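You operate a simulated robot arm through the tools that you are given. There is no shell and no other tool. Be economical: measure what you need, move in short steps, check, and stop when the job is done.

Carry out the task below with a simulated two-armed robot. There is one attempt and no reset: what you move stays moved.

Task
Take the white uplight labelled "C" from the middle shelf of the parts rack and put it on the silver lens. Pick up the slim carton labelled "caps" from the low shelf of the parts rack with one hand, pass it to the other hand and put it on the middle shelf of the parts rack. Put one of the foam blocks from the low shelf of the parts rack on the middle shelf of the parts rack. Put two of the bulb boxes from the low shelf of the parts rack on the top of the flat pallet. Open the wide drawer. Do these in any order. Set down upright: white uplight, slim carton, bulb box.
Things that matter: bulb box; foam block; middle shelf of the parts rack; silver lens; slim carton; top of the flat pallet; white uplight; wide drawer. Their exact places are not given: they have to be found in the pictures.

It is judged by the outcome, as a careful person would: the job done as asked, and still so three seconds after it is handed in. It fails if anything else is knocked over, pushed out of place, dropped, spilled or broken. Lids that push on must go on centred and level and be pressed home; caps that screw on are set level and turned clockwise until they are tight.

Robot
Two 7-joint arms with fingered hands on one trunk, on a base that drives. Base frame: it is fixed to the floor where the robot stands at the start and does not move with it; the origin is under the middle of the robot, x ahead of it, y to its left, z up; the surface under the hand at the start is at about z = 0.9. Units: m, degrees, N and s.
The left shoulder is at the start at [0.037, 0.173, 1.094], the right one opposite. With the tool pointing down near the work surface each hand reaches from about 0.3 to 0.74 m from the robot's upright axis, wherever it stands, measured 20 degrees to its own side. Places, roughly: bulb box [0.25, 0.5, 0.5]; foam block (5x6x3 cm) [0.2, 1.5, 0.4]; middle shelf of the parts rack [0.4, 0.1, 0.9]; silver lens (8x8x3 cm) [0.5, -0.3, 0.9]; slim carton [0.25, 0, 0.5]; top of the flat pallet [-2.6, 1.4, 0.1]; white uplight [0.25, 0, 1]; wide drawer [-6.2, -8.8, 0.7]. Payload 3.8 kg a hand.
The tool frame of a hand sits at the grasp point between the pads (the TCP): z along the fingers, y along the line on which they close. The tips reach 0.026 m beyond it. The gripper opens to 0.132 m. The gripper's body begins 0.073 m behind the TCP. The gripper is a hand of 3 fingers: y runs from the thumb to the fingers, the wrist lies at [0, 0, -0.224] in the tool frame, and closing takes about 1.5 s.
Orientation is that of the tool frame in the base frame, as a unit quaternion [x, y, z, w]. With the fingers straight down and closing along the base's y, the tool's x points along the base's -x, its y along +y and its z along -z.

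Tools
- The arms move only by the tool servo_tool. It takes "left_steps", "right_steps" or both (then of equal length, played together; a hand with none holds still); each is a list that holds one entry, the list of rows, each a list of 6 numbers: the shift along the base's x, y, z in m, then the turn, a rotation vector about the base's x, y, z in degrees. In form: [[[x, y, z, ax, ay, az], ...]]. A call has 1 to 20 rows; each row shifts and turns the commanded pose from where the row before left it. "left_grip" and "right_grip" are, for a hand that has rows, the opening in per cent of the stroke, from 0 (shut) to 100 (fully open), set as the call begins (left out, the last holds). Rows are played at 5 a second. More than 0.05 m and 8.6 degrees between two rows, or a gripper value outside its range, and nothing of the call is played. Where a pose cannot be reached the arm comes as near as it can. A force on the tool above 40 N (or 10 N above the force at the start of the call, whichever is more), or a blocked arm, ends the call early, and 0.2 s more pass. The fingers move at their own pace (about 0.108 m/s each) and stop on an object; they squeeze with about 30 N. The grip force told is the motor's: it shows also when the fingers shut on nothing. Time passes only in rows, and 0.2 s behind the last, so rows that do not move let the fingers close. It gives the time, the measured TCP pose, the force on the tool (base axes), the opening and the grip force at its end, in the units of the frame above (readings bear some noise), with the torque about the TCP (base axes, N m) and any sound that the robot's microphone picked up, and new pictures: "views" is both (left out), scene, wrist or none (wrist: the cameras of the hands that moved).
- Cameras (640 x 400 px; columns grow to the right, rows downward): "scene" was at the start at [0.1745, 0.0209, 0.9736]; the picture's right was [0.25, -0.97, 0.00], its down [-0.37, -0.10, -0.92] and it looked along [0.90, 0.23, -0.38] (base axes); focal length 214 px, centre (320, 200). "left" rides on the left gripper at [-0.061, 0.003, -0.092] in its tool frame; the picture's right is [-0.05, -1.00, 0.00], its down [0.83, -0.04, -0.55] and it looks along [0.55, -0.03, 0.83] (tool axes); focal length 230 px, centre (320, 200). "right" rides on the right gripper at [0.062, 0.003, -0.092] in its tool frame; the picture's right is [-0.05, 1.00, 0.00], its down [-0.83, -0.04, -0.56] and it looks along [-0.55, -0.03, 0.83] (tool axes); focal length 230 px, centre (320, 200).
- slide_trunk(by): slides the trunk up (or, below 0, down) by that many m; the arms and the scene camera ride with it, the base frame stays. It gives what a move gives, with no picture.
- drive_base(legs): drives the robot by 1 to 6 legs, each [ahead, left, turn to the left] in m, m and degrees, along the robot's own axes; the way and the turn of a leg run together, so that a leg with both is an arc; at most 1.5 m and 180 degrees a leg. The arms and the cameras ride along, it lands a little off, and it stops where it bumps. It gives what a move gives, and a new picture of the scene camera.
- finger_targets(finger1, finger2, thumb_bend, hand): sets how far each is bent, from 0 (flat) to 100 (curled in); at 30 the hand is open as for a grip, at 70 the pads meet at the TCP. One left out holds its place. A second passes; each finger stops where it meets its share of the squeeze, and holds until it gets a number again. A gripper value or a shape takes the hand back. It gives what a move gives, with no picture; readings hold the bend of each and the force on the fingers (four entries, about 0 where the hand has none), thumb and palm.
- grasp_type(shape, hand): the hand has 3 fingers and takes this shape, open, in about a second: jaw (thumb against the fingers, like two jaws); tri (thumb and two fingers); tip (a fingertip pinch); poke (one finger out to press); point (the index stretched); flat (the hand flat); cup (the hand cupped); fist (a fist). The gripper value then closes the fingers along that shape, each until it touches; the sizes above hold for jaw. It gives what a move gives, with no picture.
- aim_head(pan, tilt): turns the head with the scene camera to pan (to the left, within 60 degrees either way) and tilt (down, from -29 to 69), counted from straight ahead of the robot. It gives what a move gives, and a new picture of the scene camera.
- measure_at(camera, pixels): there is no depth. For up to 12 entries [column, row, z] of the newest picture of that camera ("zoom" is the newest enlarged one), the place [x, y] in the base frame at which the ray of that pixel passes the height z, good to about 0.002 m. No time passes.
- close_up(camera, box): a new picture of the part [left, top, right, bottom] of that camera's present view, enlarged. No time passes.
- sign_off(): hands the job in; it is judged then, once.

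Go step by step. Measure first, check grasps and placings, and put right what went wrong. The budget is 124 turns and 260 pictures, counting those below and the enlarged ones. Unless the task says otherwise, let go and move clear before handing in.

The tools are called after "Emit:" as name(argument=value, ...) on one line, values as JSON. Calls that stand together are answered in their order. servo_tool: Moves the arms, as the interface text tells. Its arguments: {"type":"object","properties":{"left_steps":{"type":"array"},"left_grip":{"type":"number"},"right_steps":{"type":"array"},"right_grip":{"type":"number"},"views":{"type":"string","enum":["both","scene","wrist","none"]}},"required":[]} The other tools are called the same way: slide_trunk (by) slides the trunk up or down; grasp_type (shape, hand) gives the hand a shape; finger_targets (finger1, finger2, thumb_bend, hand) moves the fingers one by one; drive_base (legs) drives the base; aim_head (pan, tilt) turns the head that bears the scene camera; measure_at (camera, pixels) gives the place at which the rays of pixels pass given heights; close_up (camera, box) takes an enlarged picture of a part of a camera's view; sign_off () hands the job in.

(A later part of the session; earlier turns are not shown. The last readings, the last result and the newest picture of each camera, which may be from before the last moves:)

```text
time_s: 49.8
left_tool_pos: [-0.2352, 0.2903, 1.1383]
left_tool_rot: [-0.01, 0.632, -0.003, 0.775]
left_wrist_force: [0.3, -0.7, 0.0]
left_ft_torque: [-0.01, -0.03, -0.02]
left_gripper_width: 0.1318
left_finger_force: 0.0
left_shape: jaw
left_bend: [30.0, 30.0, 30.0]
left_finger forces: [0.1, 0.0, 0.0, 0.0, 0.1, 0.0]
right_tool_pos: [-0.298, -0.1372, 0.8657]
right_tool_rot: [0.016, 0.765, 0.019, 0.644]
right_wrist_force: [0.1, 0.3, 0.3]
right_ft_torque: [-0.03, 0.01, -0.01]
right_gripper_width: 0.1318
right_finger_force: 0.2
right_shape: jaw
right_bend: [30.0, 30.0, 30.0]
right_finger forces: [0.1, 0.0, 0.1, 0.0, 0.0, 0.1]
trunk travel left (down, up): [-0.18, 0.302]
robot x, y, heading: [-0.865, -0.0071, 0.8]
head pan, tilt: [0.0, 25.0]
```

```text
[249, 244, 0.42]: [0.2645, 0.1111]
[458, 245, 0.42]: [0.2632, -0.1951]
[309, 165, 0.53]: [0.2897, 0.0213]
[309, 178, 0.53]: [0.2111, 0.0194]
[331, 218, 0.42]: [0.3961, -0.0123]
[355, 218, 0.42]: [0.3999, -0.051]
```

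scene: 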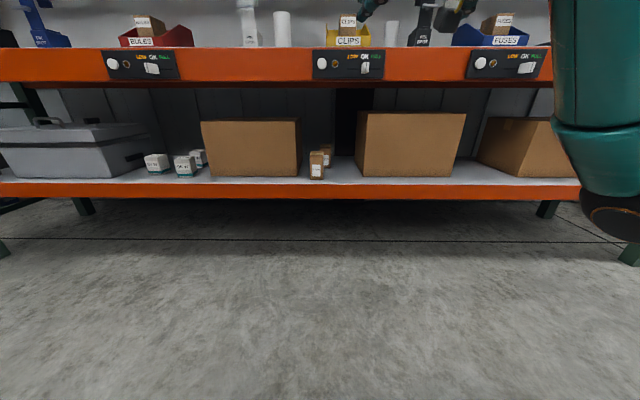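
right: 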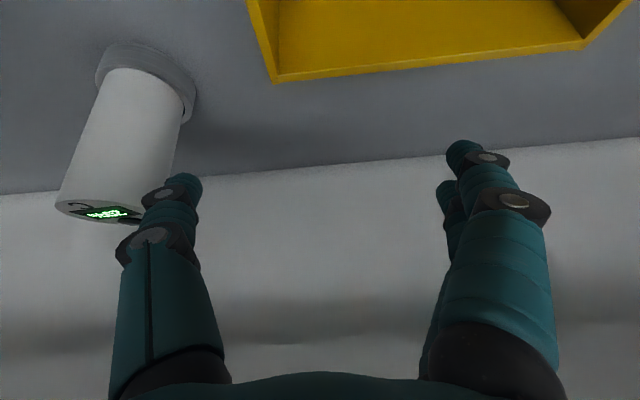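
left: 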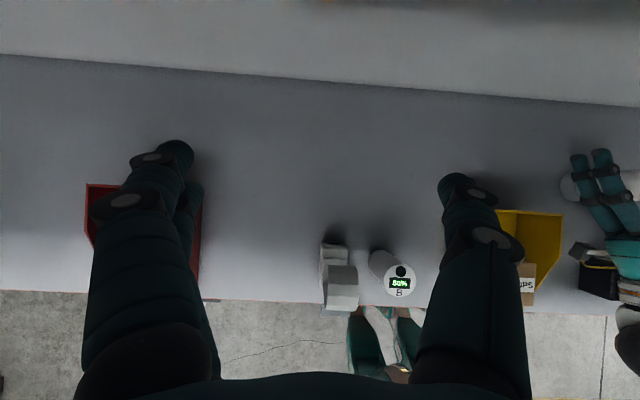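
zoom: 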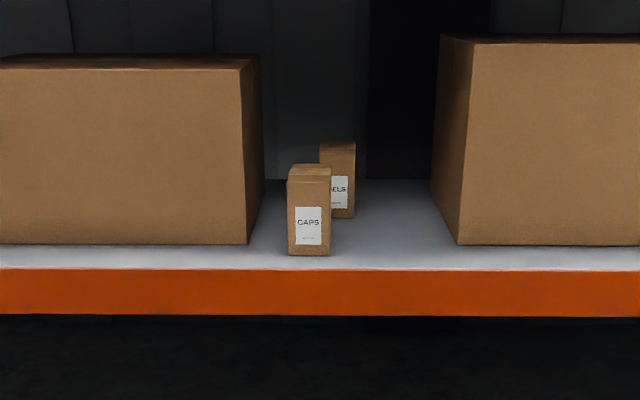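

Low shelf z≈0.43, front edge x≈0.153; CAPS ≈ (0.23, 0.02), ~6 cm wide, ~10.5 cm tall. Plan: left hand picks it horizontally from the front, right hand takes it from above. Lower trunk and pose the arms.

Emit:
slide_trunk(by=-0.17)

Emit:
servo_tool(left_steps=[[[0, -0.012, -0.04, 0, 1.35, 0], [0, -0.012, -0.04, 0, 1.35, 0], [0, -0.012, -0.04, 0, 1.35, 0], [0, -0.012, -0.04, 0, 1.35, 0], [0, -0.012, -0.04, 0, 1.35, 0], [0, -0.012, -0.04, 0, 1.35, 0], [0, -0.012, -0.04, 0, 1.35, 0], [0, -0.012, -0.04, 0, 1.35, 0], [0, -0.012, -0.04, 0, 1.35, 0], [0, -0.012, -0.04, 0, 1.35, 0], [0, -0.012, -0.04, 0, 1.35, 0], [0, -0.012, -0.04, 0, 1.35, 0]]], right_steps=[[[-0.03, -0.015, 0, 0, 0, 0], [-0.03, -0.015, 0, 0, 0, 0], [-0.03, -0.015, 0, 0, 0, 0], [-0.03, -0.015, 0, 0, 0, 0], [-0.03, -0.015, 0, 0, 0, 0], [-0.03, -0.015, 0, 0, 0, 0], [-0.03, -0.015, 0, 0, 0, 0], [0, 0, 0, 0, 0, 0], [0, 0, 0, 0, 0, 0], [0, 0, 0, 0, 0, 0], [0, 0, 0, 0, 0, 0], [0, 0, 0, 0, 0, 0]]], views="both")

```text
time_s: 51.7
left_tool_pos: [-0.2365, 0.2909, 0.9693]
left_tool_rot: [-0.01, 0.632, -0.002, 0.775]
left_wrist_force: [-0.5, 0.4, 0.7]
left_ft_torque: [0.0, 0.0, -0.01]
left_gripper_width: 0.1319
left_finger_force: 0.0
left_shape: jaw
left_bend: [30.0, 30.0, 30.0]
left_finger forces: [0.1, 0.0, 0.1, 0.0, 0.1, 0.1]
right_tool_pos: [-0.2564, -0.1366, 0.6286]
right_tool_rot: [0.018, 0.808, 0.016, 0.588]
right_wrist_force: [-0.3, 0.6, 0.2]
right_ft_torque: [0.0, -0.01, 0.02]
right_gripper_width: 0.1317
right_finger_force: 0.0
right_shape: jaw
right_bend: [30.0, 30.0, 30.0]
right_finger forces: [0.1, 0.0, 0.1, 0.1, 0.0, 0.0]
trunk travel left (down, up): [-0.01, 0.472]
robot x, y, heading: [-0.8659, -0.004, 0.5]
head pan, tilt: [0.0, 25.0]
```

```text
time_s: 54.3
left_tool_pos: [-0.251, 0.2429, 0.7319]
left_tool_rot: [-0.012, 0.733, 0.0, 0.68]
left_wrist_force: [0.1, -0.3, 0.1]
left_ft_torque: [-0.01, 0.03, -0.01]
left_gripper_width: 0.1317
left_finger_force: 0.1
left_shape: jaw
left_bend: [30.0, 30.0, 30.0]
left_finger forces: [0.0, 0.0, 0.0, 0.0, 0.1, 0.1]
left hand out of reach, approached as far as the arm can: row 4, 5, 6, 7, 8, 9, 10, 11, 12
right_tool_pos: [-0.2556, -0.1364, 0.627]
right_tool_rot: [0.017, 0.808, 0.017, 0.588]
right_wrist_force: [0.1, 0.6, 0.0]
right_ft_torque: [-0.01, 0.02, -0.01]
right_gripper_width: 0.1319
right_finger_force: 0.0
right_shape: jaw
right_bend: [30.0, 30.0, 30.0]
right_finger forces: [0.0, 0.1, 0.0, 0.1, 0.1, 0.1]
right hand out of reach, approached as far as the arm can: row 1, 2, 3, 4, 5, 6, 7
trunk travel left (down, up): [-0.01, 0.472]
robot x, y, heading: [-0.866, -0.0047, 0.7]
head pan, tilt: [0.0, 25.0]
```

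scene: 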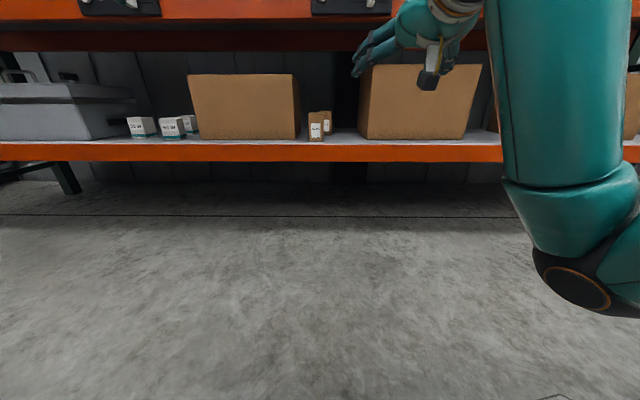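
right: 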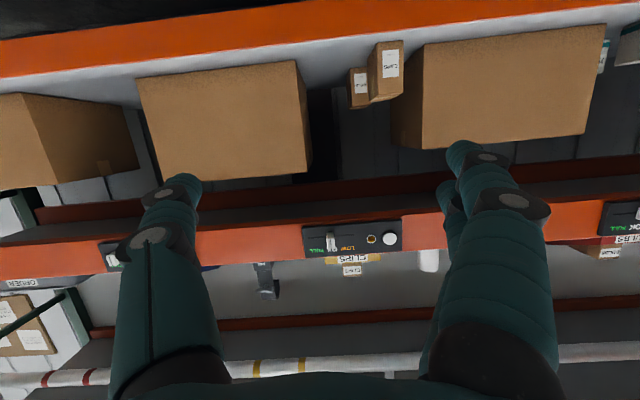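
left: 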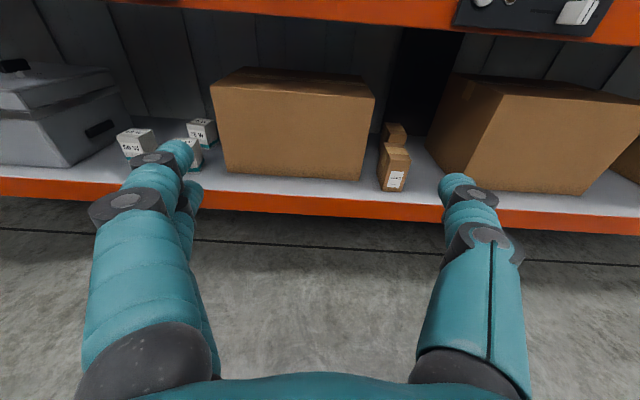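

Left is limited in this posture. Try extending it forward while lowering (straighter arm), and bring the right hand back to pointing down.

Emit:
servo_tool(left_steps=[[[0.03, 0, -0.02, 0, 0.5, 0], [0.03, 0, -0.025, 0, 0.5, 0], [0.03, 0, -0.03, 0, 0.5, 0], [0.03, 0, -0.03, 0, 0.5, 0], [0.01, 0, -0.03, 0, 0.5, 0], [0, 0, -0.03, 0, 0.5, 0], [0, 0, -0.03, 0, 0.5, 0], [0, 0, -0.03, 0, 0.5, 0], [0, 0, -0.02, 0, 0.5, 0]]], right_steps=[[[-0.018, 0, 0.02, 0, 8, 0], [-0.018, 0, 0.02, 0, 8, 0], [-0.018, 0, 0.02, 0, 8, 0], [-0.018, 0, 0.02, 0, 8, 0], [-0.018, 0, 0.02, 0, 8, 0], [-0.018, 0, 0.02, 0, 8, 0], [-0.018, 0, 0.02, 0, 8, 0], [-0.018, 0, 0.02, 0, 8, 0], [-0.018, 0, 0.02, 0, 8, 0]]], views="both")

```text
time_s: 56.3
left_tool_pos: [-0.2193, 0.2937, 0.6666]
left_tool_rot: [-0.009, 0.761, -0.002, 0.649]
left_wrist_force: [0.5, -0.6, 0.3]
left_ft_torque: [-0.03, -0.01, -0.02]
left_gripper_width: 0.1318
left_finger_force: 0.0
left_shape: jaw
left_bend: [30.0, 30.0, 30.0]
left_finger forces: [0.0, 0.0, 0.1, 0.0, 0.0, 0.0]
left hand out of reach, approached as far as the arm can: row 1, 2, 3, 4, 5, 7, 8, 9
right_tool_pos: [-0.3035, -0.1833, 0.7469]
right_tool_rot: [0.022, 1.0, 0.002, 0.002]
right_wrist_force: [0.1, -0.2, 0.6]
right_ft_torque: [-0.02, 0.02, 0.03]
right_gripper_width: 0.1318
right_finger_force: 0.1
right_shape: jaw
right_bend: [30.0, 30.0, 30.0]
right_finger forces: [0.0, 0.0, 0.1, 0.1, 0.0, 0.0]
right hand out of reach, approached as far as the arm can: row 1, 3, 4, 5, 9
trunk travel left (down, up): [-0.01, 0.472]
robot x, y, heading: [-0.8662, -0.0049, 0.6]
head pan, tilt: [0.0, 25.0]
```

scene: 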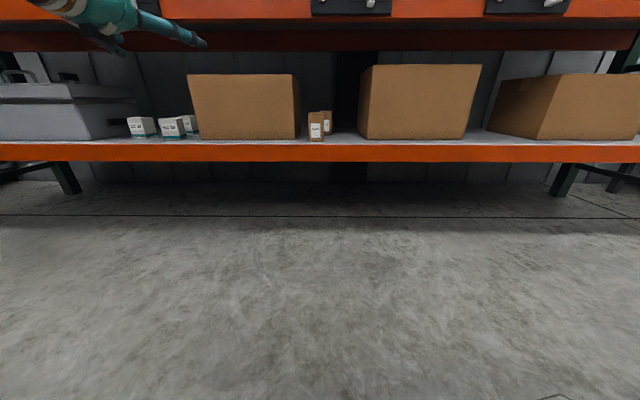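
right: 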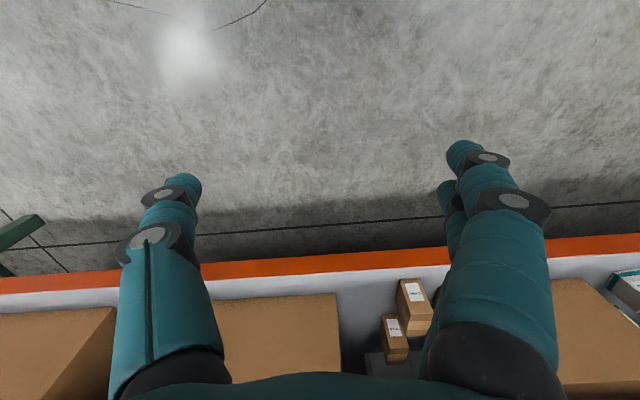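
left: 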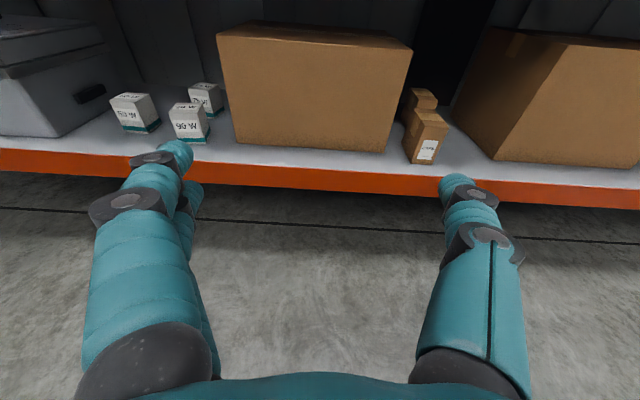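

Right is back to a flexible posture. Reset the left to pointing down and retracted, and set the right to ~28° forward tilt at carton grip height.

Emit:
servo_tool(left_steps=[[[-0.028, 0, 0, 0, 8.1, 0], [-0.028, 0, 0, 0, 8.1, 0], [-0.028, 0, 0, 0, 8.1, 0], [-0.028, 0, 0, 0, 8.1, 0], [-0.028, 0, 0, 0, 8.1, 0], [-0.028, 0, 0, 0, 8.1, 0], [-0.028, 0, 0, 0, 8.1, 0], [-0.028, 0, 0, 0, 8.1, 0], [-0.028, 0, 0, 0, 8.1, 0], [-0.028, 0, 0, 0, 8.1, 0]]], right_steps=[[[0, 0.003, -0.035, 0, -7, 0], [0, 0.003, -0.035, 0, -7, 0], [0, 0.003, -0.035, 0, -7, 0], [0, 0.003, -0.035, 0, -7, 0], [0, 0.003, -0.035, 0, 0, 0], [0, 0.003, -0.035, 0, 0, 0], [0, 0, -0.018, 0, 0, 0], [0, 0, 0, 0, 0, 0], [0, 0, 0, 0, 0, 0], [0, 0, 0, 0, 0, 0]]], views="both")

```text
time_s: 58.5
left_tool_pos: [-0.4991, 0.2931, 0.6674]
left_tool_rot: [-0.008, 1.0, 0.006, -0.003]
left_wrist_force: [0.5, 0.3, -0.3]
left_ft_torque: [-0.01, -0.01, 0.01]
left_gripper_width: 0.1318
left_finger_force: 0.0
left_shape: jaw
left_bend: [30.0, 30.0, 30.0]
left_finger forces: [0.0, 0.0, 0.0, 0.0, 0.1, 0.0]
right_tool_pos: [-0.2688, -0.2141, 0.5301]
right_tool_rot: [0.023, 0.97, 0.008, 0.243]
right_wrist_force: [-0.2, -0.3, 0.9]
right_ft_torque: [0.01, 0.0, -0.01]
right_gripper_width: 0.132
right_finger_force: 0.2
right_shape: jaw
right_bend: [30.0, 30.0, 30.0]
right_finger forces: [0.0, 0.1, 0.0, 0.0, 0.0, 0.1]
right hand out of reach, approached as far as the arm can: row 2, 3, 4, 5
trunk travel left (down, up): [-0.01, 0.472]
robot x, y, heading: [-0.8677, -0.0099, 0.4]
head pan, tilt: [0.0, 25.0]
```

scene: 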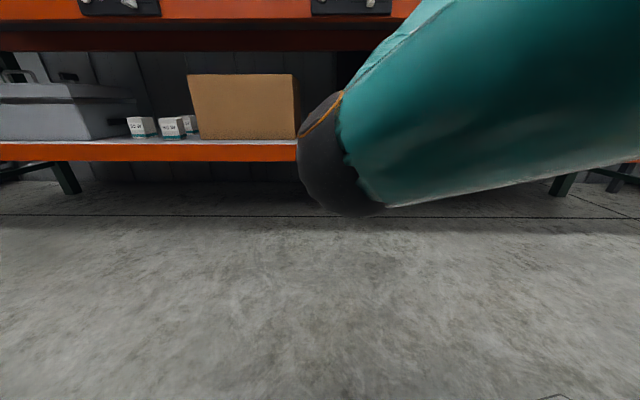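
right: 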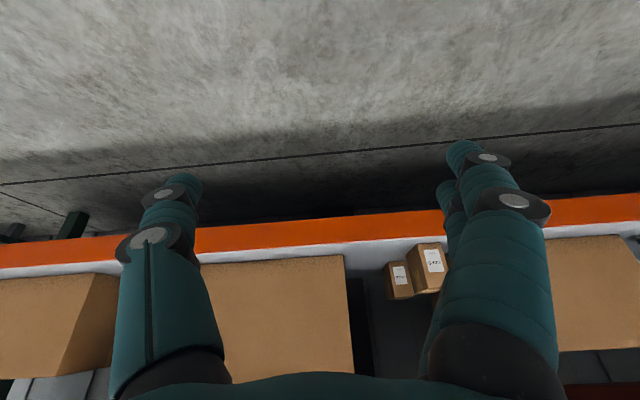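
left: 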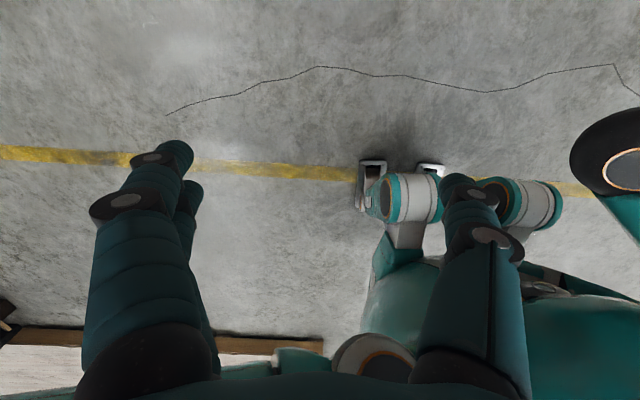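

Right is posed at φ≈28°, z 0.53. Measure CAPS from the right camera.

Emit:
close_up(camera="right", box=[320, 200, 480, 320])

```text
3.33 times, centred on (400, 260) of right
```

zoom: 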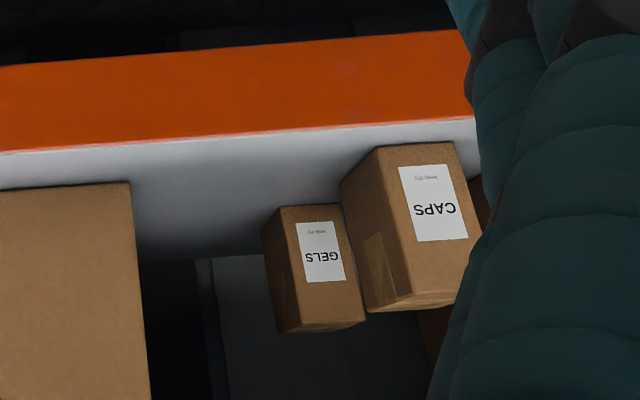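

Emit:
measure_at(camera="zoom", pixels=[[379, 146, 0.43], [454, 142, 0.43], [341, 184, 0.43], [411, 292, 0.53], [370, 309, 0.53], [411, 292, 0.55], [473, 118, 0.43], [300, 133, 0.43], [300, 133, 0.42], [281, 206, 0.43], [335, 204, 0.43], [130, 183, 0.43]])

```text
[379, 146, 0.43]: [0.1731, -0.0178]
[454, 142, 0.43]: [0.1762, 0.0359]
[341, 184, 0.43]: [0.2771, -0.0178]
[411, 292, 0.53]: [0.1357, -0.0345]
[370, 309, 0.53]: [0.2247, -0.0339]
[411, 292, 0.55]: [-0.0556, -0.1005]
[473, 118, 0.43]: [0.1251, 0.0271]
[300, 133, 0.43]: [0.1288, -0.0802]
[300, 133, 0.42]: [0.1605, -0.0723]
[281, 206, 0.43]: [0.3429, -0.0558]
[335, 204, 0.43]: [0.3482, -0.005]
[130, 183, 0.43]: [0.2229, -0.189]
```

CAPS: front face x≈0.20, depth ~0.085, y≈0.017, top ≈0.523; shelf ≈0.422. Drive closer, keeping the hand outside the shelf, then re-measure.

Emit:
drive_base(legs=[[0.36, 0.23, 0]])

Emit:
servo_tool(right_steps=[[[0, 0, -0.01, 0, 0, 0], [0, 0, -0.01, 0, 0, 0]]], views="both")

```text
time_s: 61.1
left_tool_pos: [-0.1451, 0.5262, 0.6676]
left_tool_rot: [-0.008, 1.0, 0.006, -0.001]
left_wrist_force: [-1.2, -0.3, 0.3]
left_ft_torque: [0.0, -0.01, -0.02]
left_gripper_width: 0.1321
left_finger_force: 0.0
left_shape: jaw
left_bend: [30.0, 30.0, 30.0]
left_finger forces: [0.1, 0.1, 0.0, 0.0, 0.1, 0.0]
right_tool_pos: [0.0881, 0.0204, 0.5297]
right_tool_rot: [0.022, 0.97, 0.008, 0.244]
right_wrist_force: [-1.5, -0.4, 0.2]
right_ft_torque: [0.0, 0.01, 0.0]
right_gripper_width: 0.1322
right_finger_force: 0.1
right_shape: jaw
right_bend: [30.0, 30.0, 30.0]
right_finger forces: [0.0, 0.0, 0.0, 0.0, 0.1, 0.0]
trunk travel left (down, up): [-0.01, 0.472]
robot x, y, heading: [-0.5092, 0.228, 0.6]
head pan, tilt: [0.0, 25.0]
```

scene: 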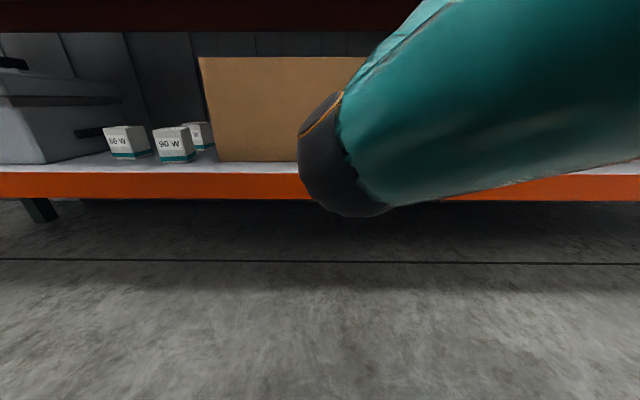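

```text
time_s: 61.7
left_tool_pos: [-0.1445, 0.5266, 0.6671]
left_tool_rot: [-0.009, 1.0, 0.006, -0.001]
left_wrist_force: [0.2, -0.1, 0.0]
left_ft_torque: [-0.03, 0.01, 0.01]
left_gripper_width: 0.1319
left_finger_force: 0.1
left_shape: jaw
left_bend: [30.0, 30.0, 30.0]
left_finger forces: [0.0, 0.1, 0.1, 0.0, 0.0, 0.0]
right_tool_pos: [0.087, 0.0203, 0.5095]
right_tool_rot: [0.021, 0.97, 0.008, 0.242]
right_wrist_force: [0.2, 0.1, 0.6]
right_ft_torque: [0.0, 0.05, 0.05]
right_gripper_width: 0.132
right_finger_force: 0.1
right_shape: jaw
right_bend: [30.0, 30.0, 30.0]
right_finger forces: [0.1, 0.1, 0.0, 0.0, 0.1, 0.0]
trunk travel left (down, up): [-0.01, 0.472]
robot x, y, heading: [-0.5094, 0.2228, 0.6]
head pan, tilt: [0.0, 25.0]
```

scene: 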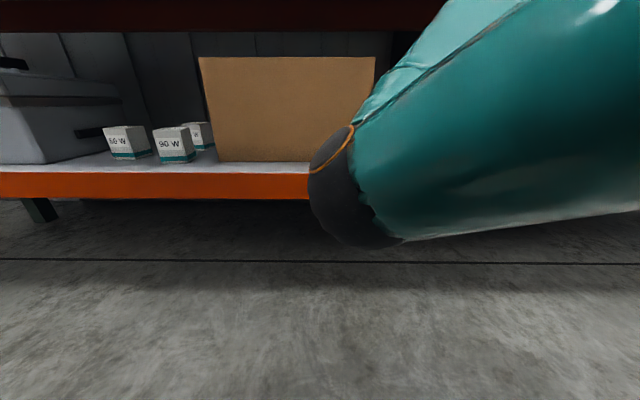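
right: 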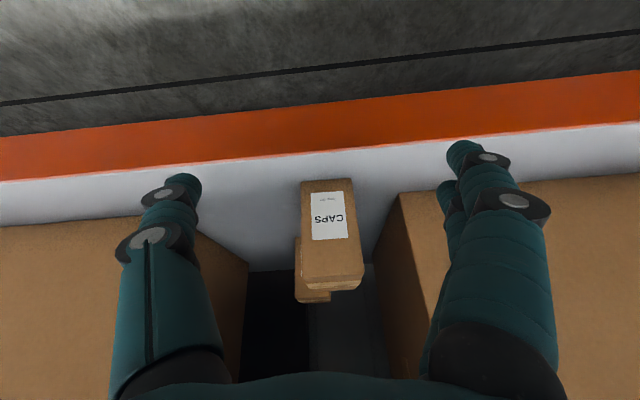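

CAPS is nearly centred between the fingers at (330,230). Measure it precisely.

Emit:
measure_at(camera="right", pixels=[[301, 183, 0.422], [353, 181, 0.422], [326, 160, 0.422], [303, 282, 0.523], [363, 276, 0.523], [303, 282, 0.53], [396, 194, 0.422], [363, 287, 0.523], [303, 282, 0.515]])

```text
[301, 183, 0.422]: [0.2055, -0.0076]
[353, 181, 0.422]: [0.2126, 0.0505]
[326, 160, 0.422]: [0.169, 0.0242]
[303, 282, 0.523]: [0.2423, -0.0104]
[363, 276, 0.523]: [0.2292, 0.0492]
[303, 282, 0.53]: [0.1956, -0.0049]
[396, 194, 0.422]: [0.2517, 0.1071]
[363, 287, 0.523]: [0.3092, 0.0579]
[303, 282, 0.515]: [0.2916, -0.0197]
```

Carton spans y −0.007…0.05, front x≈0.207, top ≈0.528. Narrow the hand to 80% and move in.

Emit:
servo_tool(right_steps=[[[0.02, 0.001, -0.003, 0, 0, 0], [0.03, 0.001, -0.003, 0, 0, 0], [0.03, 0, 0, 0, 0, 0], [0.03, 0, 0, 0, 0, 0], [0.02, 0, 0, 0, 0, 0], [0.017, 0, 0, 0, 0, 0]]], right_grip=80, views="wrist")

```text
time_s: 63.1
left_tool_pos: [-0.1433, 0.5274, 0.6673]
left_tool_rot: [-0.009, 1.0, 0.007, -0.002]
left_wrist_force: [-0.5, -1.1, 0.4]
left_ft_torque: [-0.03, 0.0, 0.03]
left_gripper_width: 0.1319
left_finger_force: 0.1
left_shape: jaw
left_bend: [30.0, 30.0, 30.0]
left_finger forces: [0.0, 0.1, 0.1, 0.0, 0.1, 0.0]
right_tool_pos: [0.2355, 0.024, 0.5051]
right_tool_rot: [0.023, 0.97, 0.009, 0.243]
right_wrist_force: [0.2, 0.3, -0.4]
right_ft_torque: [0.0, -0.02, -0.04]
right_gripper_width: 0.1058
right_finger_force: 0.1
right_shape: jaw
right_bend: [59.0, 59.0, 55.0]
right_finger forces: [0.0, 0.0, 0.0, 0.0, 0.0, 0.0]
trunk travel left (down, up): [-0.01, 0.472]
robot x, y, heading: [-0.5126, 0.2271, 0.7]
head pan, tilt: [0.0, 25.0]
```

right: 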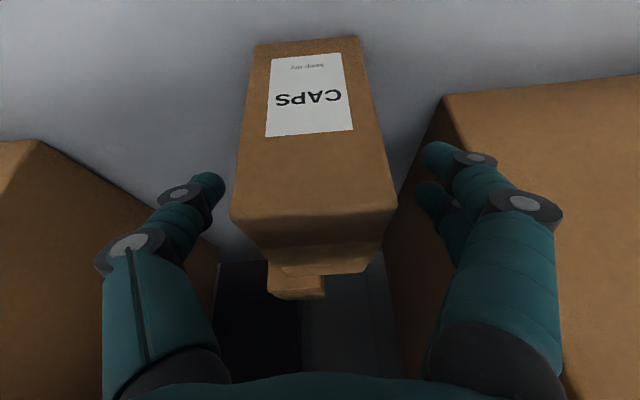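

Fingers straddle the carton. Close.

Emit:
servo_tool(right_steps=[[[0, 0, 0, 0, 0, 0], [0, 0, 0, 0, 0, 0], [0, 0, 0, 0, 0, 0], [0, 0, 0, 0, 0, 0], [0, 0, 0, 0, 0, 0], [0, 0, 0, 0, 0, 0], [0, 0, 0, 0, 0, 0]]], right_grip=0, views="wrist")

```text
time_s: 64.7
left_tool_pos: [-0.1439, 0.526, 0.6664]
left_tool_rot: [-0.008, 1.0, 0.007, -0.001]
left_wrist_force: [0.3, 0.6, -0.4]
left_ft_torque: [-0.01, -0.02, -0.01]
left_gripper_width: 0.1319
left_finger_force: 0.0
left_shape: jaw
left_bend: [30.0, 30.0, 30.0]
left_finger forces: [0.1, 0.1, 0.1, 0.0, 0.0, 0.0]
right_tool_pos: [0.2359, 0.0221, 0.5042]
right_tool_rot: [0.022, 0.97, 0.007, 0.243]
right_wrist_force: [0.5, 0.3, 0.1]
right_ft_torque: [0.0, 0.0, 0.07]
right_gripper_width: 0.0514
right_finger_force: 30.0
right_shape: jaw
right_bend: [73.0, 73.0, 70.0]
right_finger forces: [13.7, 13.6, 0.1, 0.1, 27.4, 0.0]
trunk travel left (down, up): [-0.01, 0.472]
robot x, y, heading: [-0.5089, 0.2237, 0.7]
head pan, tilt: [0.0, 25.0]
```

right: 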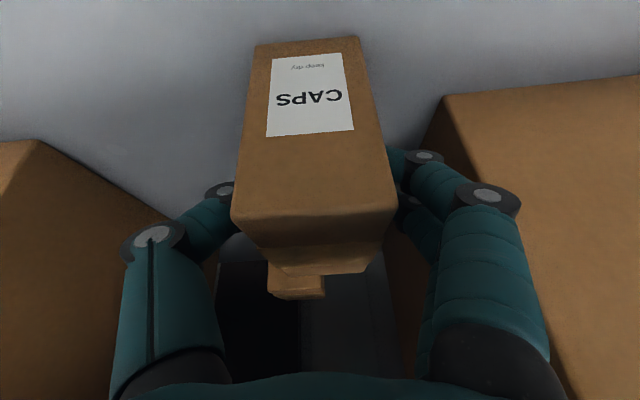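

Gripped. Lift 2 cm and withdraw.

Emit:
servo_tool(right_steps=[[[0, 0, 0.01, 0, 0, 0], [0, 0, 0.01, 0, 0, 0], [-0.03, 0, 0, 0, 0, 0], [-0.04, 0, 0, 0, 0, 0], [-0.04, 0, 0, 0, 0, 0], [-0.04, 0, 0, 0, 0, 0]]], views="wrist")

Emit:
drive_base(legs=[[-0.4, 0, 0]])

```text
time_s: 66.1
left_tool_pos: [-0.1436, 0.5261, 0.6666]
left_tool_rot: [-0.008, 1.0, 0.006, -0.001]
left_wrist_force: [-0.2, -0.6, -0.2]
left_ft_torque: [-0.02, -0.01, -0.02]
left_gripper_width: 0.1318
left_finger_force: 0.0
left_shape: jaw
left_bend: [30.0, 30.0, 30.0]
left_finger forces: [0.1, 0.0, 0.0, 0.1, 0.0, 0.0]
right_tool_pos: [0.0823, 0.0227, 0.5232]
right_tool_rot: [0.022, 0.97, 0.008, 0.242]
right_wrist_force: [0.7, 0.8, -3.3]
right_ft_torque: [-0.01, 0.11, 0.01]
right_gripper_width: 0.0512
right_finger_force: 30.0
right_shape: jaw
right_bend: [74.0, 73.0, 70.0]
right_finger forces: [14.1, 13.5, 0.0, 0.0, 27.5, 0.0]
trunk travel left (down, up): [-0.01, 0.472]
robot x, y, heading: [-0.508, 0.2275, 0.8]
head pan, tilt: [0.0, 25.0]
```

right: 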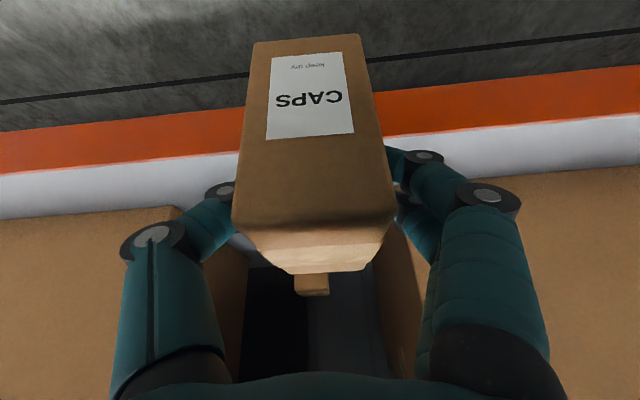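

```text
time_s: 68.6
left_tool_pos: [-0.5452, 0.522, 0.6671]
left_tool_rot: [-0.009, 1.0, 0.006, -0.001]
left_wrist_force: [0.7, 0.6, 0.4]
left_ft_torque: [0.01, -0.01, -0.01]
left_gripper_width: 0.1318
left_finger_force: 0.2
left_shape: jaw
left_bend: [30.0, 30.0, 30.0]
left_finger forces: [0.0, 0.0, 0.0, 0.0, 0.1, 0.1]
right_tool_pos: [-0.3158, 0.0199, 0.5236]
right_tool_rot: [0.02, 0.97, 0.009, 0.243]
right_wrist_force: [0.0, 0.1, -2.1]
right_ft_torque: [-0.02, 0.1, 0.0]
right_gripper_width: 0.0514
right_finger_force: 30.0
right_shape: jaw
right_bend: [74.0, 73.0, 70.0]
right_finger forces: [14.1, 13.5, 0.0, 0.0, 27.5, 0.1]
trunk travel left (down, up): [-0.01, 0.472]
robot x, y, heading: [-0.9102, 0.2208, 0.9]
head pan, tilt: [0.0, 25.0]
```

scene: 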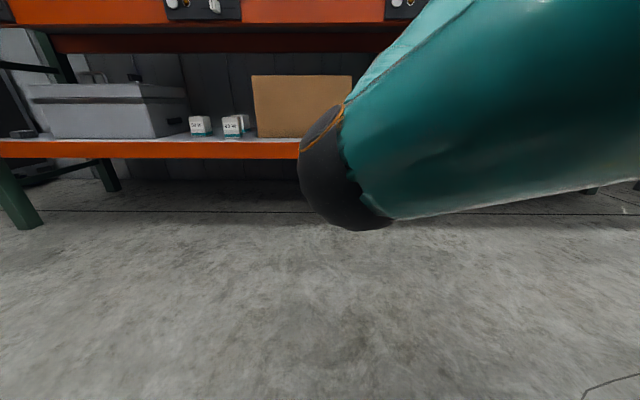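

Held firmly. Raise the trunk to pass at a comfortable height, then bring the left hand horizontal and yawed inward.

Emit:
slide_trunk(by=0.38)

Emit:
servo_tool(left_steps=[[[0.02, 0, 0.004, 0, -8.2, 0], [0.02, 0, 0.004, 0, -8.2, 0], [0.02, 0, 0.004, 0, -8.2, 0], [0.02, 0, 0.004, 0, -8.2, 0], [0.02, 0, 0.004, 0, -8.2, 0], [0.02, 0, 0.004, 0, -8.2, 0], [0.02, 0, 0.004, 0, -8.2, 0], [0.02, 0, 0.004, 0, -8.2, 0], [0.02, 0, 0.004, 0, -8.2, 0], [0.02, 0, 0.004, 0, -8.2, 0], [0.02, 0, 0.004, 0, -8.0, 0]]], views="both")

```text
time_s: 72.3
left_tool_pos: [-0.5442, 0.5221, 1.0476]
left_tool_rot: [-0.009, 1.0, 0.006, 0.0]
left_wrist_force: [0.2, -0.2, -0.4]
left_ft_torque: [0.01, -0.03, -0.04]
left_gripper_width: 0.1321
left_finger_force: 0.0
left_shape: jaw
left_bend: [30.0, 30.0, 30.0]
left_finger forces: [0.0, 0.0, 0.0, 0.0, 0.1, 0.0]
right_tool_pos: [-0.3158, 0.019, 0.9026]
right_tool_rot: [0.021, 0.97, 0.008, 0.243]
right_wrist_force: [0.0, -0.7, -1.9]
right_ft_torque: [0.0, 0.09, -0.04]
right_gripper_width: 0.0514
right_finger_force: 30.0
right_shape: jaw
right_bend: [74.0, 73.0, 70.0]
right_finger forces: [14.0, 13.5, 0.1, 0.1, 27.5, 0.0]
trunk travel left (down, up): [-0.39, 0.092]
robot x, y, heading: [-0.9122, 0.2231, 0.8]
head pan, tilt: [0.0, 25.0]
```

```text
time_s: 74.7
left_tool_pos: [-0.3351, 0.5347, 1.1693]
left_tool_rot: [-0.014, 0.715, 0.01, 0.699]
left_wrist_force: [-0.2, 0.1, -0.5]
left_ft_torque: [0.0, -0.02, 0.0]
left_gripper_width: 0.132
left_finger_force: 0.0
left_shape: jaw
left_bend: [30.0, 30.0, 30.0]
left_finger forces: [0.0, 0.1, 0.0, 0.0, 0.0, 0.0]
left hand out of reach, approached as far as the arm can: row 10, 11
right_tool_pos: [-0.3157, 0.0189, 0.9044]
right_tool_rot: [0.02, 0.97, 0.009, 0.242]
right_wrist_force: [0.8, 0.5, -3.7]
right_ft_torque: [0.0, 0.04, 0.01]
right_gripper_width: 0.0516
right_finger_force: 30.4
right_shape: jaw
right_bend: [74.0, 73.0, 70.0]
right_finger forces: [14.0, 13.5, 0.0, 0.0, 27.5, 0.1]
trunk travel left (down, up): [-0.39, 0.092]
robot x, y, heading: [-0.9134, 0.223, 0.8]
head pan, tilt: [0.0, 25.0]
```

scene: 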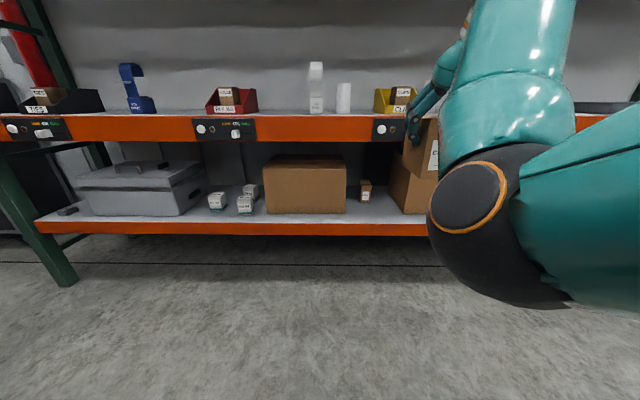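
left: 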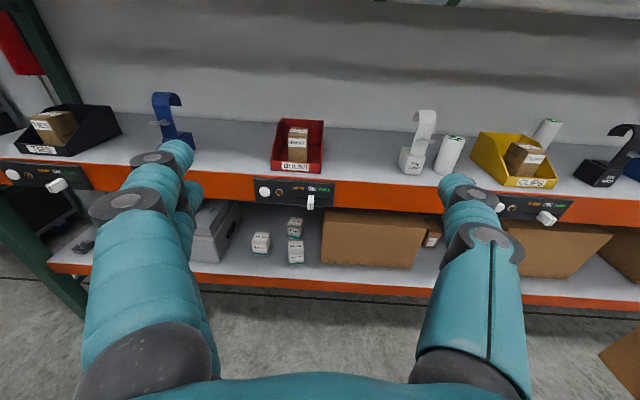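

Left is horizontal at z≈1.17. Now yaw it inward 45° and raise/yaw the right hand with the carton to meet it, staying apart for now.

Emit:
servo_tool(left_steps=[[[-0.011, -0.026, 0.02, 0, 0, -7.5], [-0.011, -0.026, 0.02, 0, 0, -7.5], [-0.011, -0.026, 0.02, 0, 0, -7.5], [-0.011, -0.026, 0.02, 0, 0, -7.5], [-0.011, -0.026, 0, 0, 0, -7.5], [-0.011, -0.026, 0, 0, 0, -7.5], [0, 0, 0, 0, 0, 0], [0, 0, 0, 0, 0, 0]]], right_steps=[[[0, 0.0, 0.039, 0, 0, 5.6], [0, 0, 0.039, 0, 0, 5.6], [0, 0, 0.039, 0, 0, 5.6], [0, 0, 0.039, 0, 0, 5.6], [0, 0, 0.039, 0, 0, 5.6], [0, 0, 0.039, 0, 0, 5.6], [0, 0, 0.039, 0, 0, 5.6], [0, 0, 0.039, 0, 0, 5.6]]], views="both")

```text
time_s: 76.5
left_tool_pos: [-0.4021, 0.379, 1.2492]
left_tool_rot: [0.261, 0.658, -0.273, 0.651]
left_wrist_force: [-0.4, 0.4, 0.1]
left_ft_torque: [-0.02, -0.01, 0.04]
left_gripper_width: 0.1317
left_finger_force: 0.2
left_shape: jaw
left_bend: [30.0, 30.0, 30.0]
left_finger forces: [0.1, 0.0, 0.0, 0.0, 0.0, 0.1]
right_tool_pos: [-0.3166, 0.0192, 1.2152]
right_tool_rot: [-0.352, 0.904, 0.101, 0.221]
right_wrist_force: [0.7, -1.0, -3.3]
right_ft_torque: [-0.06, 0.08, -0.02]
right_gripper_width: 0.051
right_finger_force: 30.4
right_shape: jaw
right_bend: [74.0, 73.0, 70.0]
right_finger forces: [13.9, 13.4, 0.0, 0.0, 27.2, 0.0]
trunk travel left (down, up): [-0.39, 0.092]
robot x, y, heading: [-0.9075, 0.221, 1.1]
head pan, tilt: [0.0, 25.0]
```

scene: 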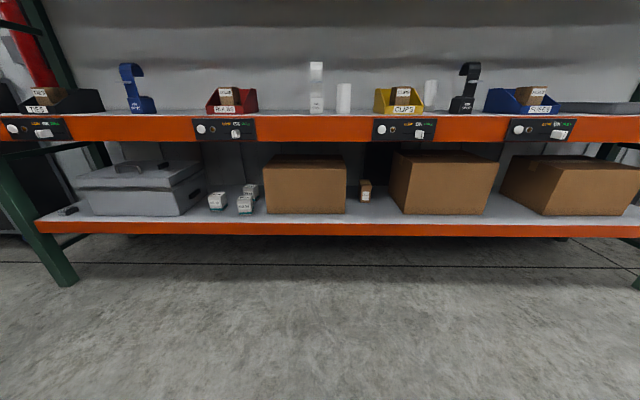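
right: 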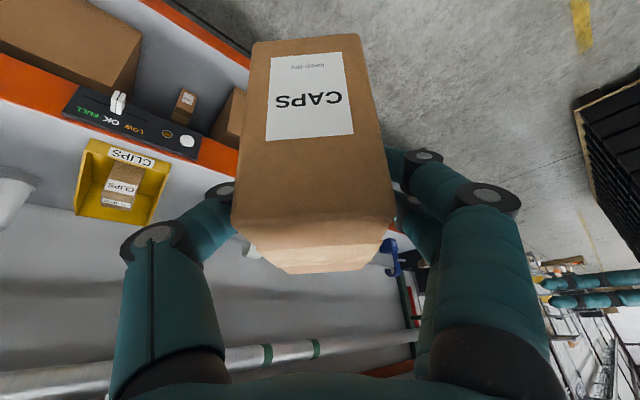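
left: 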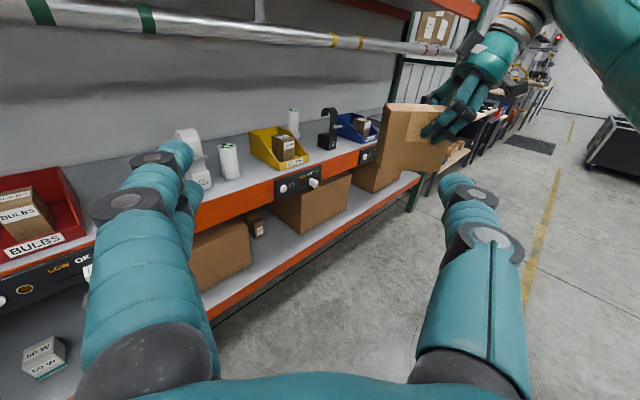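

Great alignment. Move the right hand with the carton to a pre-pass point ~15 cm in front of the left hand.

Emit:
servo_tool(right_steps=[[[0.0057, 0.02, 0.026, 0, 0, 0.5], [0.0057, 0.03, 0.026, 0, 0, 0.5], [0.0057, 0.04, 0.027, 0, 0, 0.5], [0.0057, 0.04, 0, 0, 0, 0.5], [0.0057, 0.04, 0, 0, 0, 0], [0.0057, 0.04, 0, 0, 0, 0], [0, 0.0125, 0, 0, 0, 0]]], left_steps=[[[0, 0, 0, 0, 0, 0], [0, 0, 0, 0, 0, 0], [0, 0, 0, 0, 0, 0], [0, 0, 0, 0, 0, 0], [0, 0, 0, 0, 0, 0], [0, 0, 0, 0, 0, 0], [0, 0, 0, 0, 0, 0]]], views="wrist")

```text
time_s: 78.1
left_tool_pos: [-0.4022, 0.3791, 1.249]
left_tool_rot: [0.26, 0.659, -0.273, 0.651]
left_wrist_force: [-0.2, 0.3, 1.0]
left_ft_torque: [-0.01, 0.01, -0.02]
left_gripper_width: 0.1319
left_finger_force: 0.0
left_shape: jaw
left_bend: [30.0, 30.0, 30.0]
left_finger forces: [0.0, 0.0, 0.0, 0.0, 0.0, 0.0]
right_tool_pos: [-0.2928, 0.2436, 1.2882]
right_tool_rot: [-0.366, 0.899, 0.105, 0.218]
right_wrist_force: [0.7, 0.4, -2.2]
right_ft_torque: [-0.03, 0.06, 0.04]
right_gripper_width: 0.0509
right_finger_force: 29.7
right_shape: jaw
right_bend: [74.0, 73.0, 70.0]
right_finger forces: [14.7, 13.9, 0.0, 0.0, 28.5, 0.1]
right hand out of reach, approached as far as the arm can: row 6, 7
trunk travel left (down, up): [-0.39, 0.092]
robot x, y, heading: [-0.9095, 0.2218, 0.9]
head pan, tilt: [0.0, 25.0]
```

right: 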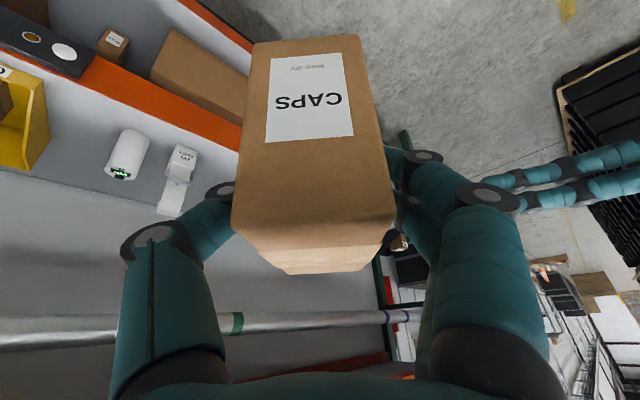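
left: 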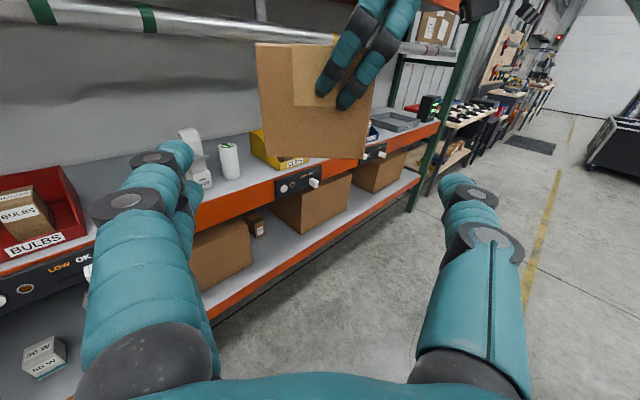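

Right is at its reach limit; advance the left hand toward the carton instead (3 of 4 steps, then check).

Emit:
servo_tool(left_steps=[[[0.03, -0.0265, 0, 0, 0, 0], [0.03, -0.0265, 0, 0, 0, 0], [0.0285, -0.0275, 0, 0, 0, 0]]], views="wrist")

Emit:
aim_head(pan=10, tilt=-20)

```text
time_s: 78.9
left_tool_pos: [-0.3142, 0.2982, 1.2498]
left_tool_rot: [0.26, 0.659, -0.272, 0.651]
left_wrist_force: [0.4, -0.1, 0.1]
left_ft_torque: [0.01, 0.01, 0.05]
left_gripper_width: 0.132
left_finger_force: 0.1
left_shape: jaw
left_bend: [30.0, 30.0, 30.0]
left_finger forces: [0.0, 0.0, 0.1, 0.1, 0.1, 0.1]
right_tool_pos: [-0.2927, 0.2425, 1.2881]
right_tool_rot: [-0.366, 0.898, 0.105, 0.218]
right_wrist_force: [-0.4, -1.0, -2.4]
right_ft_torque: [-0.07, 0.08, 0.02]
right_gripper_width: 0.0506
right_finger_force: 29.3
right_shape: jaw
right_bend: [74.0, 73.0, 70.0]
right_finger forces: [14.6, 14.0, 0.0, 0.0, 28.5, 0.1]
trunk travel left (down, up): [-0.39, 0.092]
robot x, y, heading: [-0.9106, 0.2193, 1.0]
head pan, tilt: [0.0, 25.0]
```

left: 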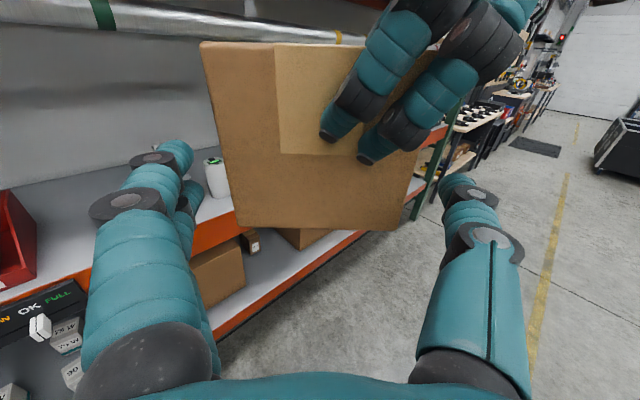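

```text
time_s: 80.0
left_tool_pos: [-0.3143, 0.2991, 1.2491]
left_tool_rot: [0.261, 0.658, -0.274, 0.651]
left_wrist_force: [-0.4, -0.3, -0.8]
left_ft_torque: [-0.04, 0.03, -0.01]
left_gripper_width: 0.1321
left_finger_force: 0.0
left_shape: jaw
left_bend: [30.0, 30.0, 30.0]
left_finger forces: [0.0, 0.1, 0.0, 0.1, 0.1, 0.0]
right_tool_pos: [-0.2929, 0.2447, 1.2895]
right_tool_rot: [-0.366, 0.898, 0.104, 0.219]
right_wrist_force: [0.6, -0.1, -3.1]
right_ft_torque: [-0.03, 0.07, 0.02]
right_gripper_width: 0.0509
right_finger_force: 30.1
right_shape: jaw
right_bend: [74.0, 73.0, 70.0]
right_finger forces: [14.7, 13.9, 0.0, 0.0, 28.5, 0.1]
trunk travel left (down, up): [-0.39, 0.092]
robot x, y, heading: [-0.913, 0.2161, 0.7]
head pan, tilt: [10.0, -20.0]
```

scene: 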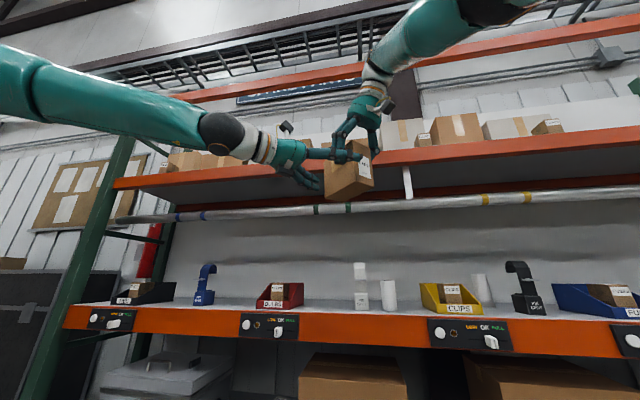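

Aligned; the carton fits between the left fingers. Advance the last ~3.5 cm slowly and close the left hand.

Emit:
servo_tool(left_steps=[[[0.0085, -0.0085, -0.002, 0, 0, 0], [0.0085, -0.0085, -0.002, 0, 0, 0], [0.008, -0.008, -0.001, 0, 0, 0]]], views="wrist")

```text
time_s: 80.8
left_tool_pos: [-0.2889, 0.2735, 1.243]
left_tool_rot: [0.26, 0.659, -0.274, 0.651]
left_wrist_force: [-0.2, 0.2, -0.2]
left_ft_torque: [0.02, 0.01, 0.04]
left_gripper_width: 0.1317
left_finger_force: 0.1
left_shape: jaw
left_bend: [30.0, 30.0, 30.0]
left_finger forces: [0.1, 0.0, 0.1, 0.1, 0.0, 0.0]
right_tool_pos: [-0.2922, 0.242, 1.2889]
right_tool_rot: [-0.366, 0.899, 0.105, 0.218]
right_wrist_force: [1.0, 0.4, -3.2]
right_ft_torque: [-0.08, 0.08, 0.0]
right_gripper_width: 0.0508
right_finger_force: 30.0
right_shape: jaw
right_bend: [74.0, 73.0, 70.0]
right_finger forces: [14.6, 13.8, 0.1, 0.1, 28.5, 0.1]
trunk travel left (down, up): [-0.39, 0.092]
robot x, y, heading: [-0.9086, 0.2176, 0.7]
head pan, tilt: [10.0, -20.0]
```

left: 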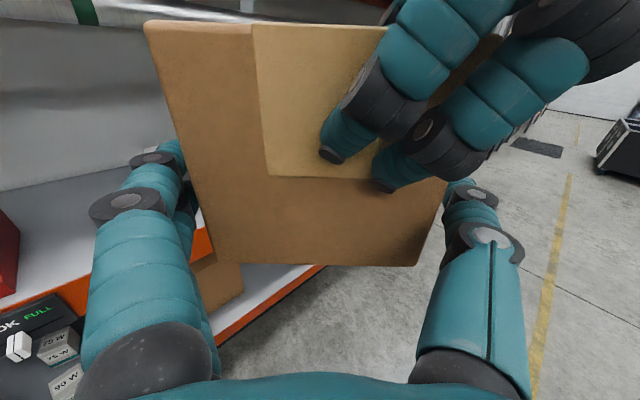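

Emit:
servo_tool(left_steps=[[[0, 0, 0, 0, 0, 0], [0, 0, 0, 0, 0, 0], [0, 0, 0, 0, 0, 0], [0, 0, 0, 0, 0, 0], [0, 0, 0, 0, 0, 0], [0, 0, 0, 0, 0, 0], [0, 0, 0, 0, 0, 0]]], left_grip=0, views="wrist")

```text
time_s: 82.4
left_tool_pos: [-0.2883, 0.2741, 1.2451]
left_tool_rot: [0.259, 0.659, -0.273, 0.651]
left_wrist_force: [-0.5, -1.7, -0.1]
left_ft_torque: [0.03, -0.01, 0.1]
left_gripper_width: 0.1064
left_finger_force: 30.0
left_shape: jaw
left_bend: [58.0, 59.0, 55.0]
left_finger forces: [13.5, 13.3, 0.1, 0.0, 27.7, 0.0]
right_tool_pos: [-0.292, 0.2429, 1.2897]
right_tool_rot: [-0.366, 0.898, 0.104, 0.22]
right_wrist_force: [-0.6, 1.5, -4.0]
right_ft_torque: [-0.04, 0.1, -0.08]
right_gripper_width: 0.0509
right_finger_force: 30.1
right_shape: jaw
right_bend: [74.0, 73.0, 70.0]
right_finger forces: [15.2, 14.1, 0.0, 0.1, 27.8, 0.0]
trunk travel left (down, up): [-0.39, 0.092]
robot x, y, heading: [-0.9077, 0.2221, 0.6]
head pan, tilt: [10.0, -20.0]
```

left: 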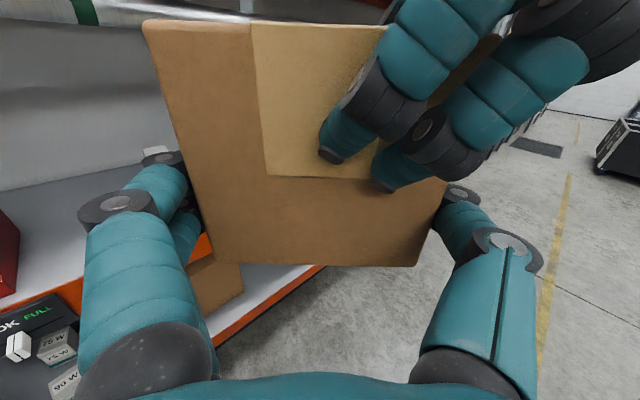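

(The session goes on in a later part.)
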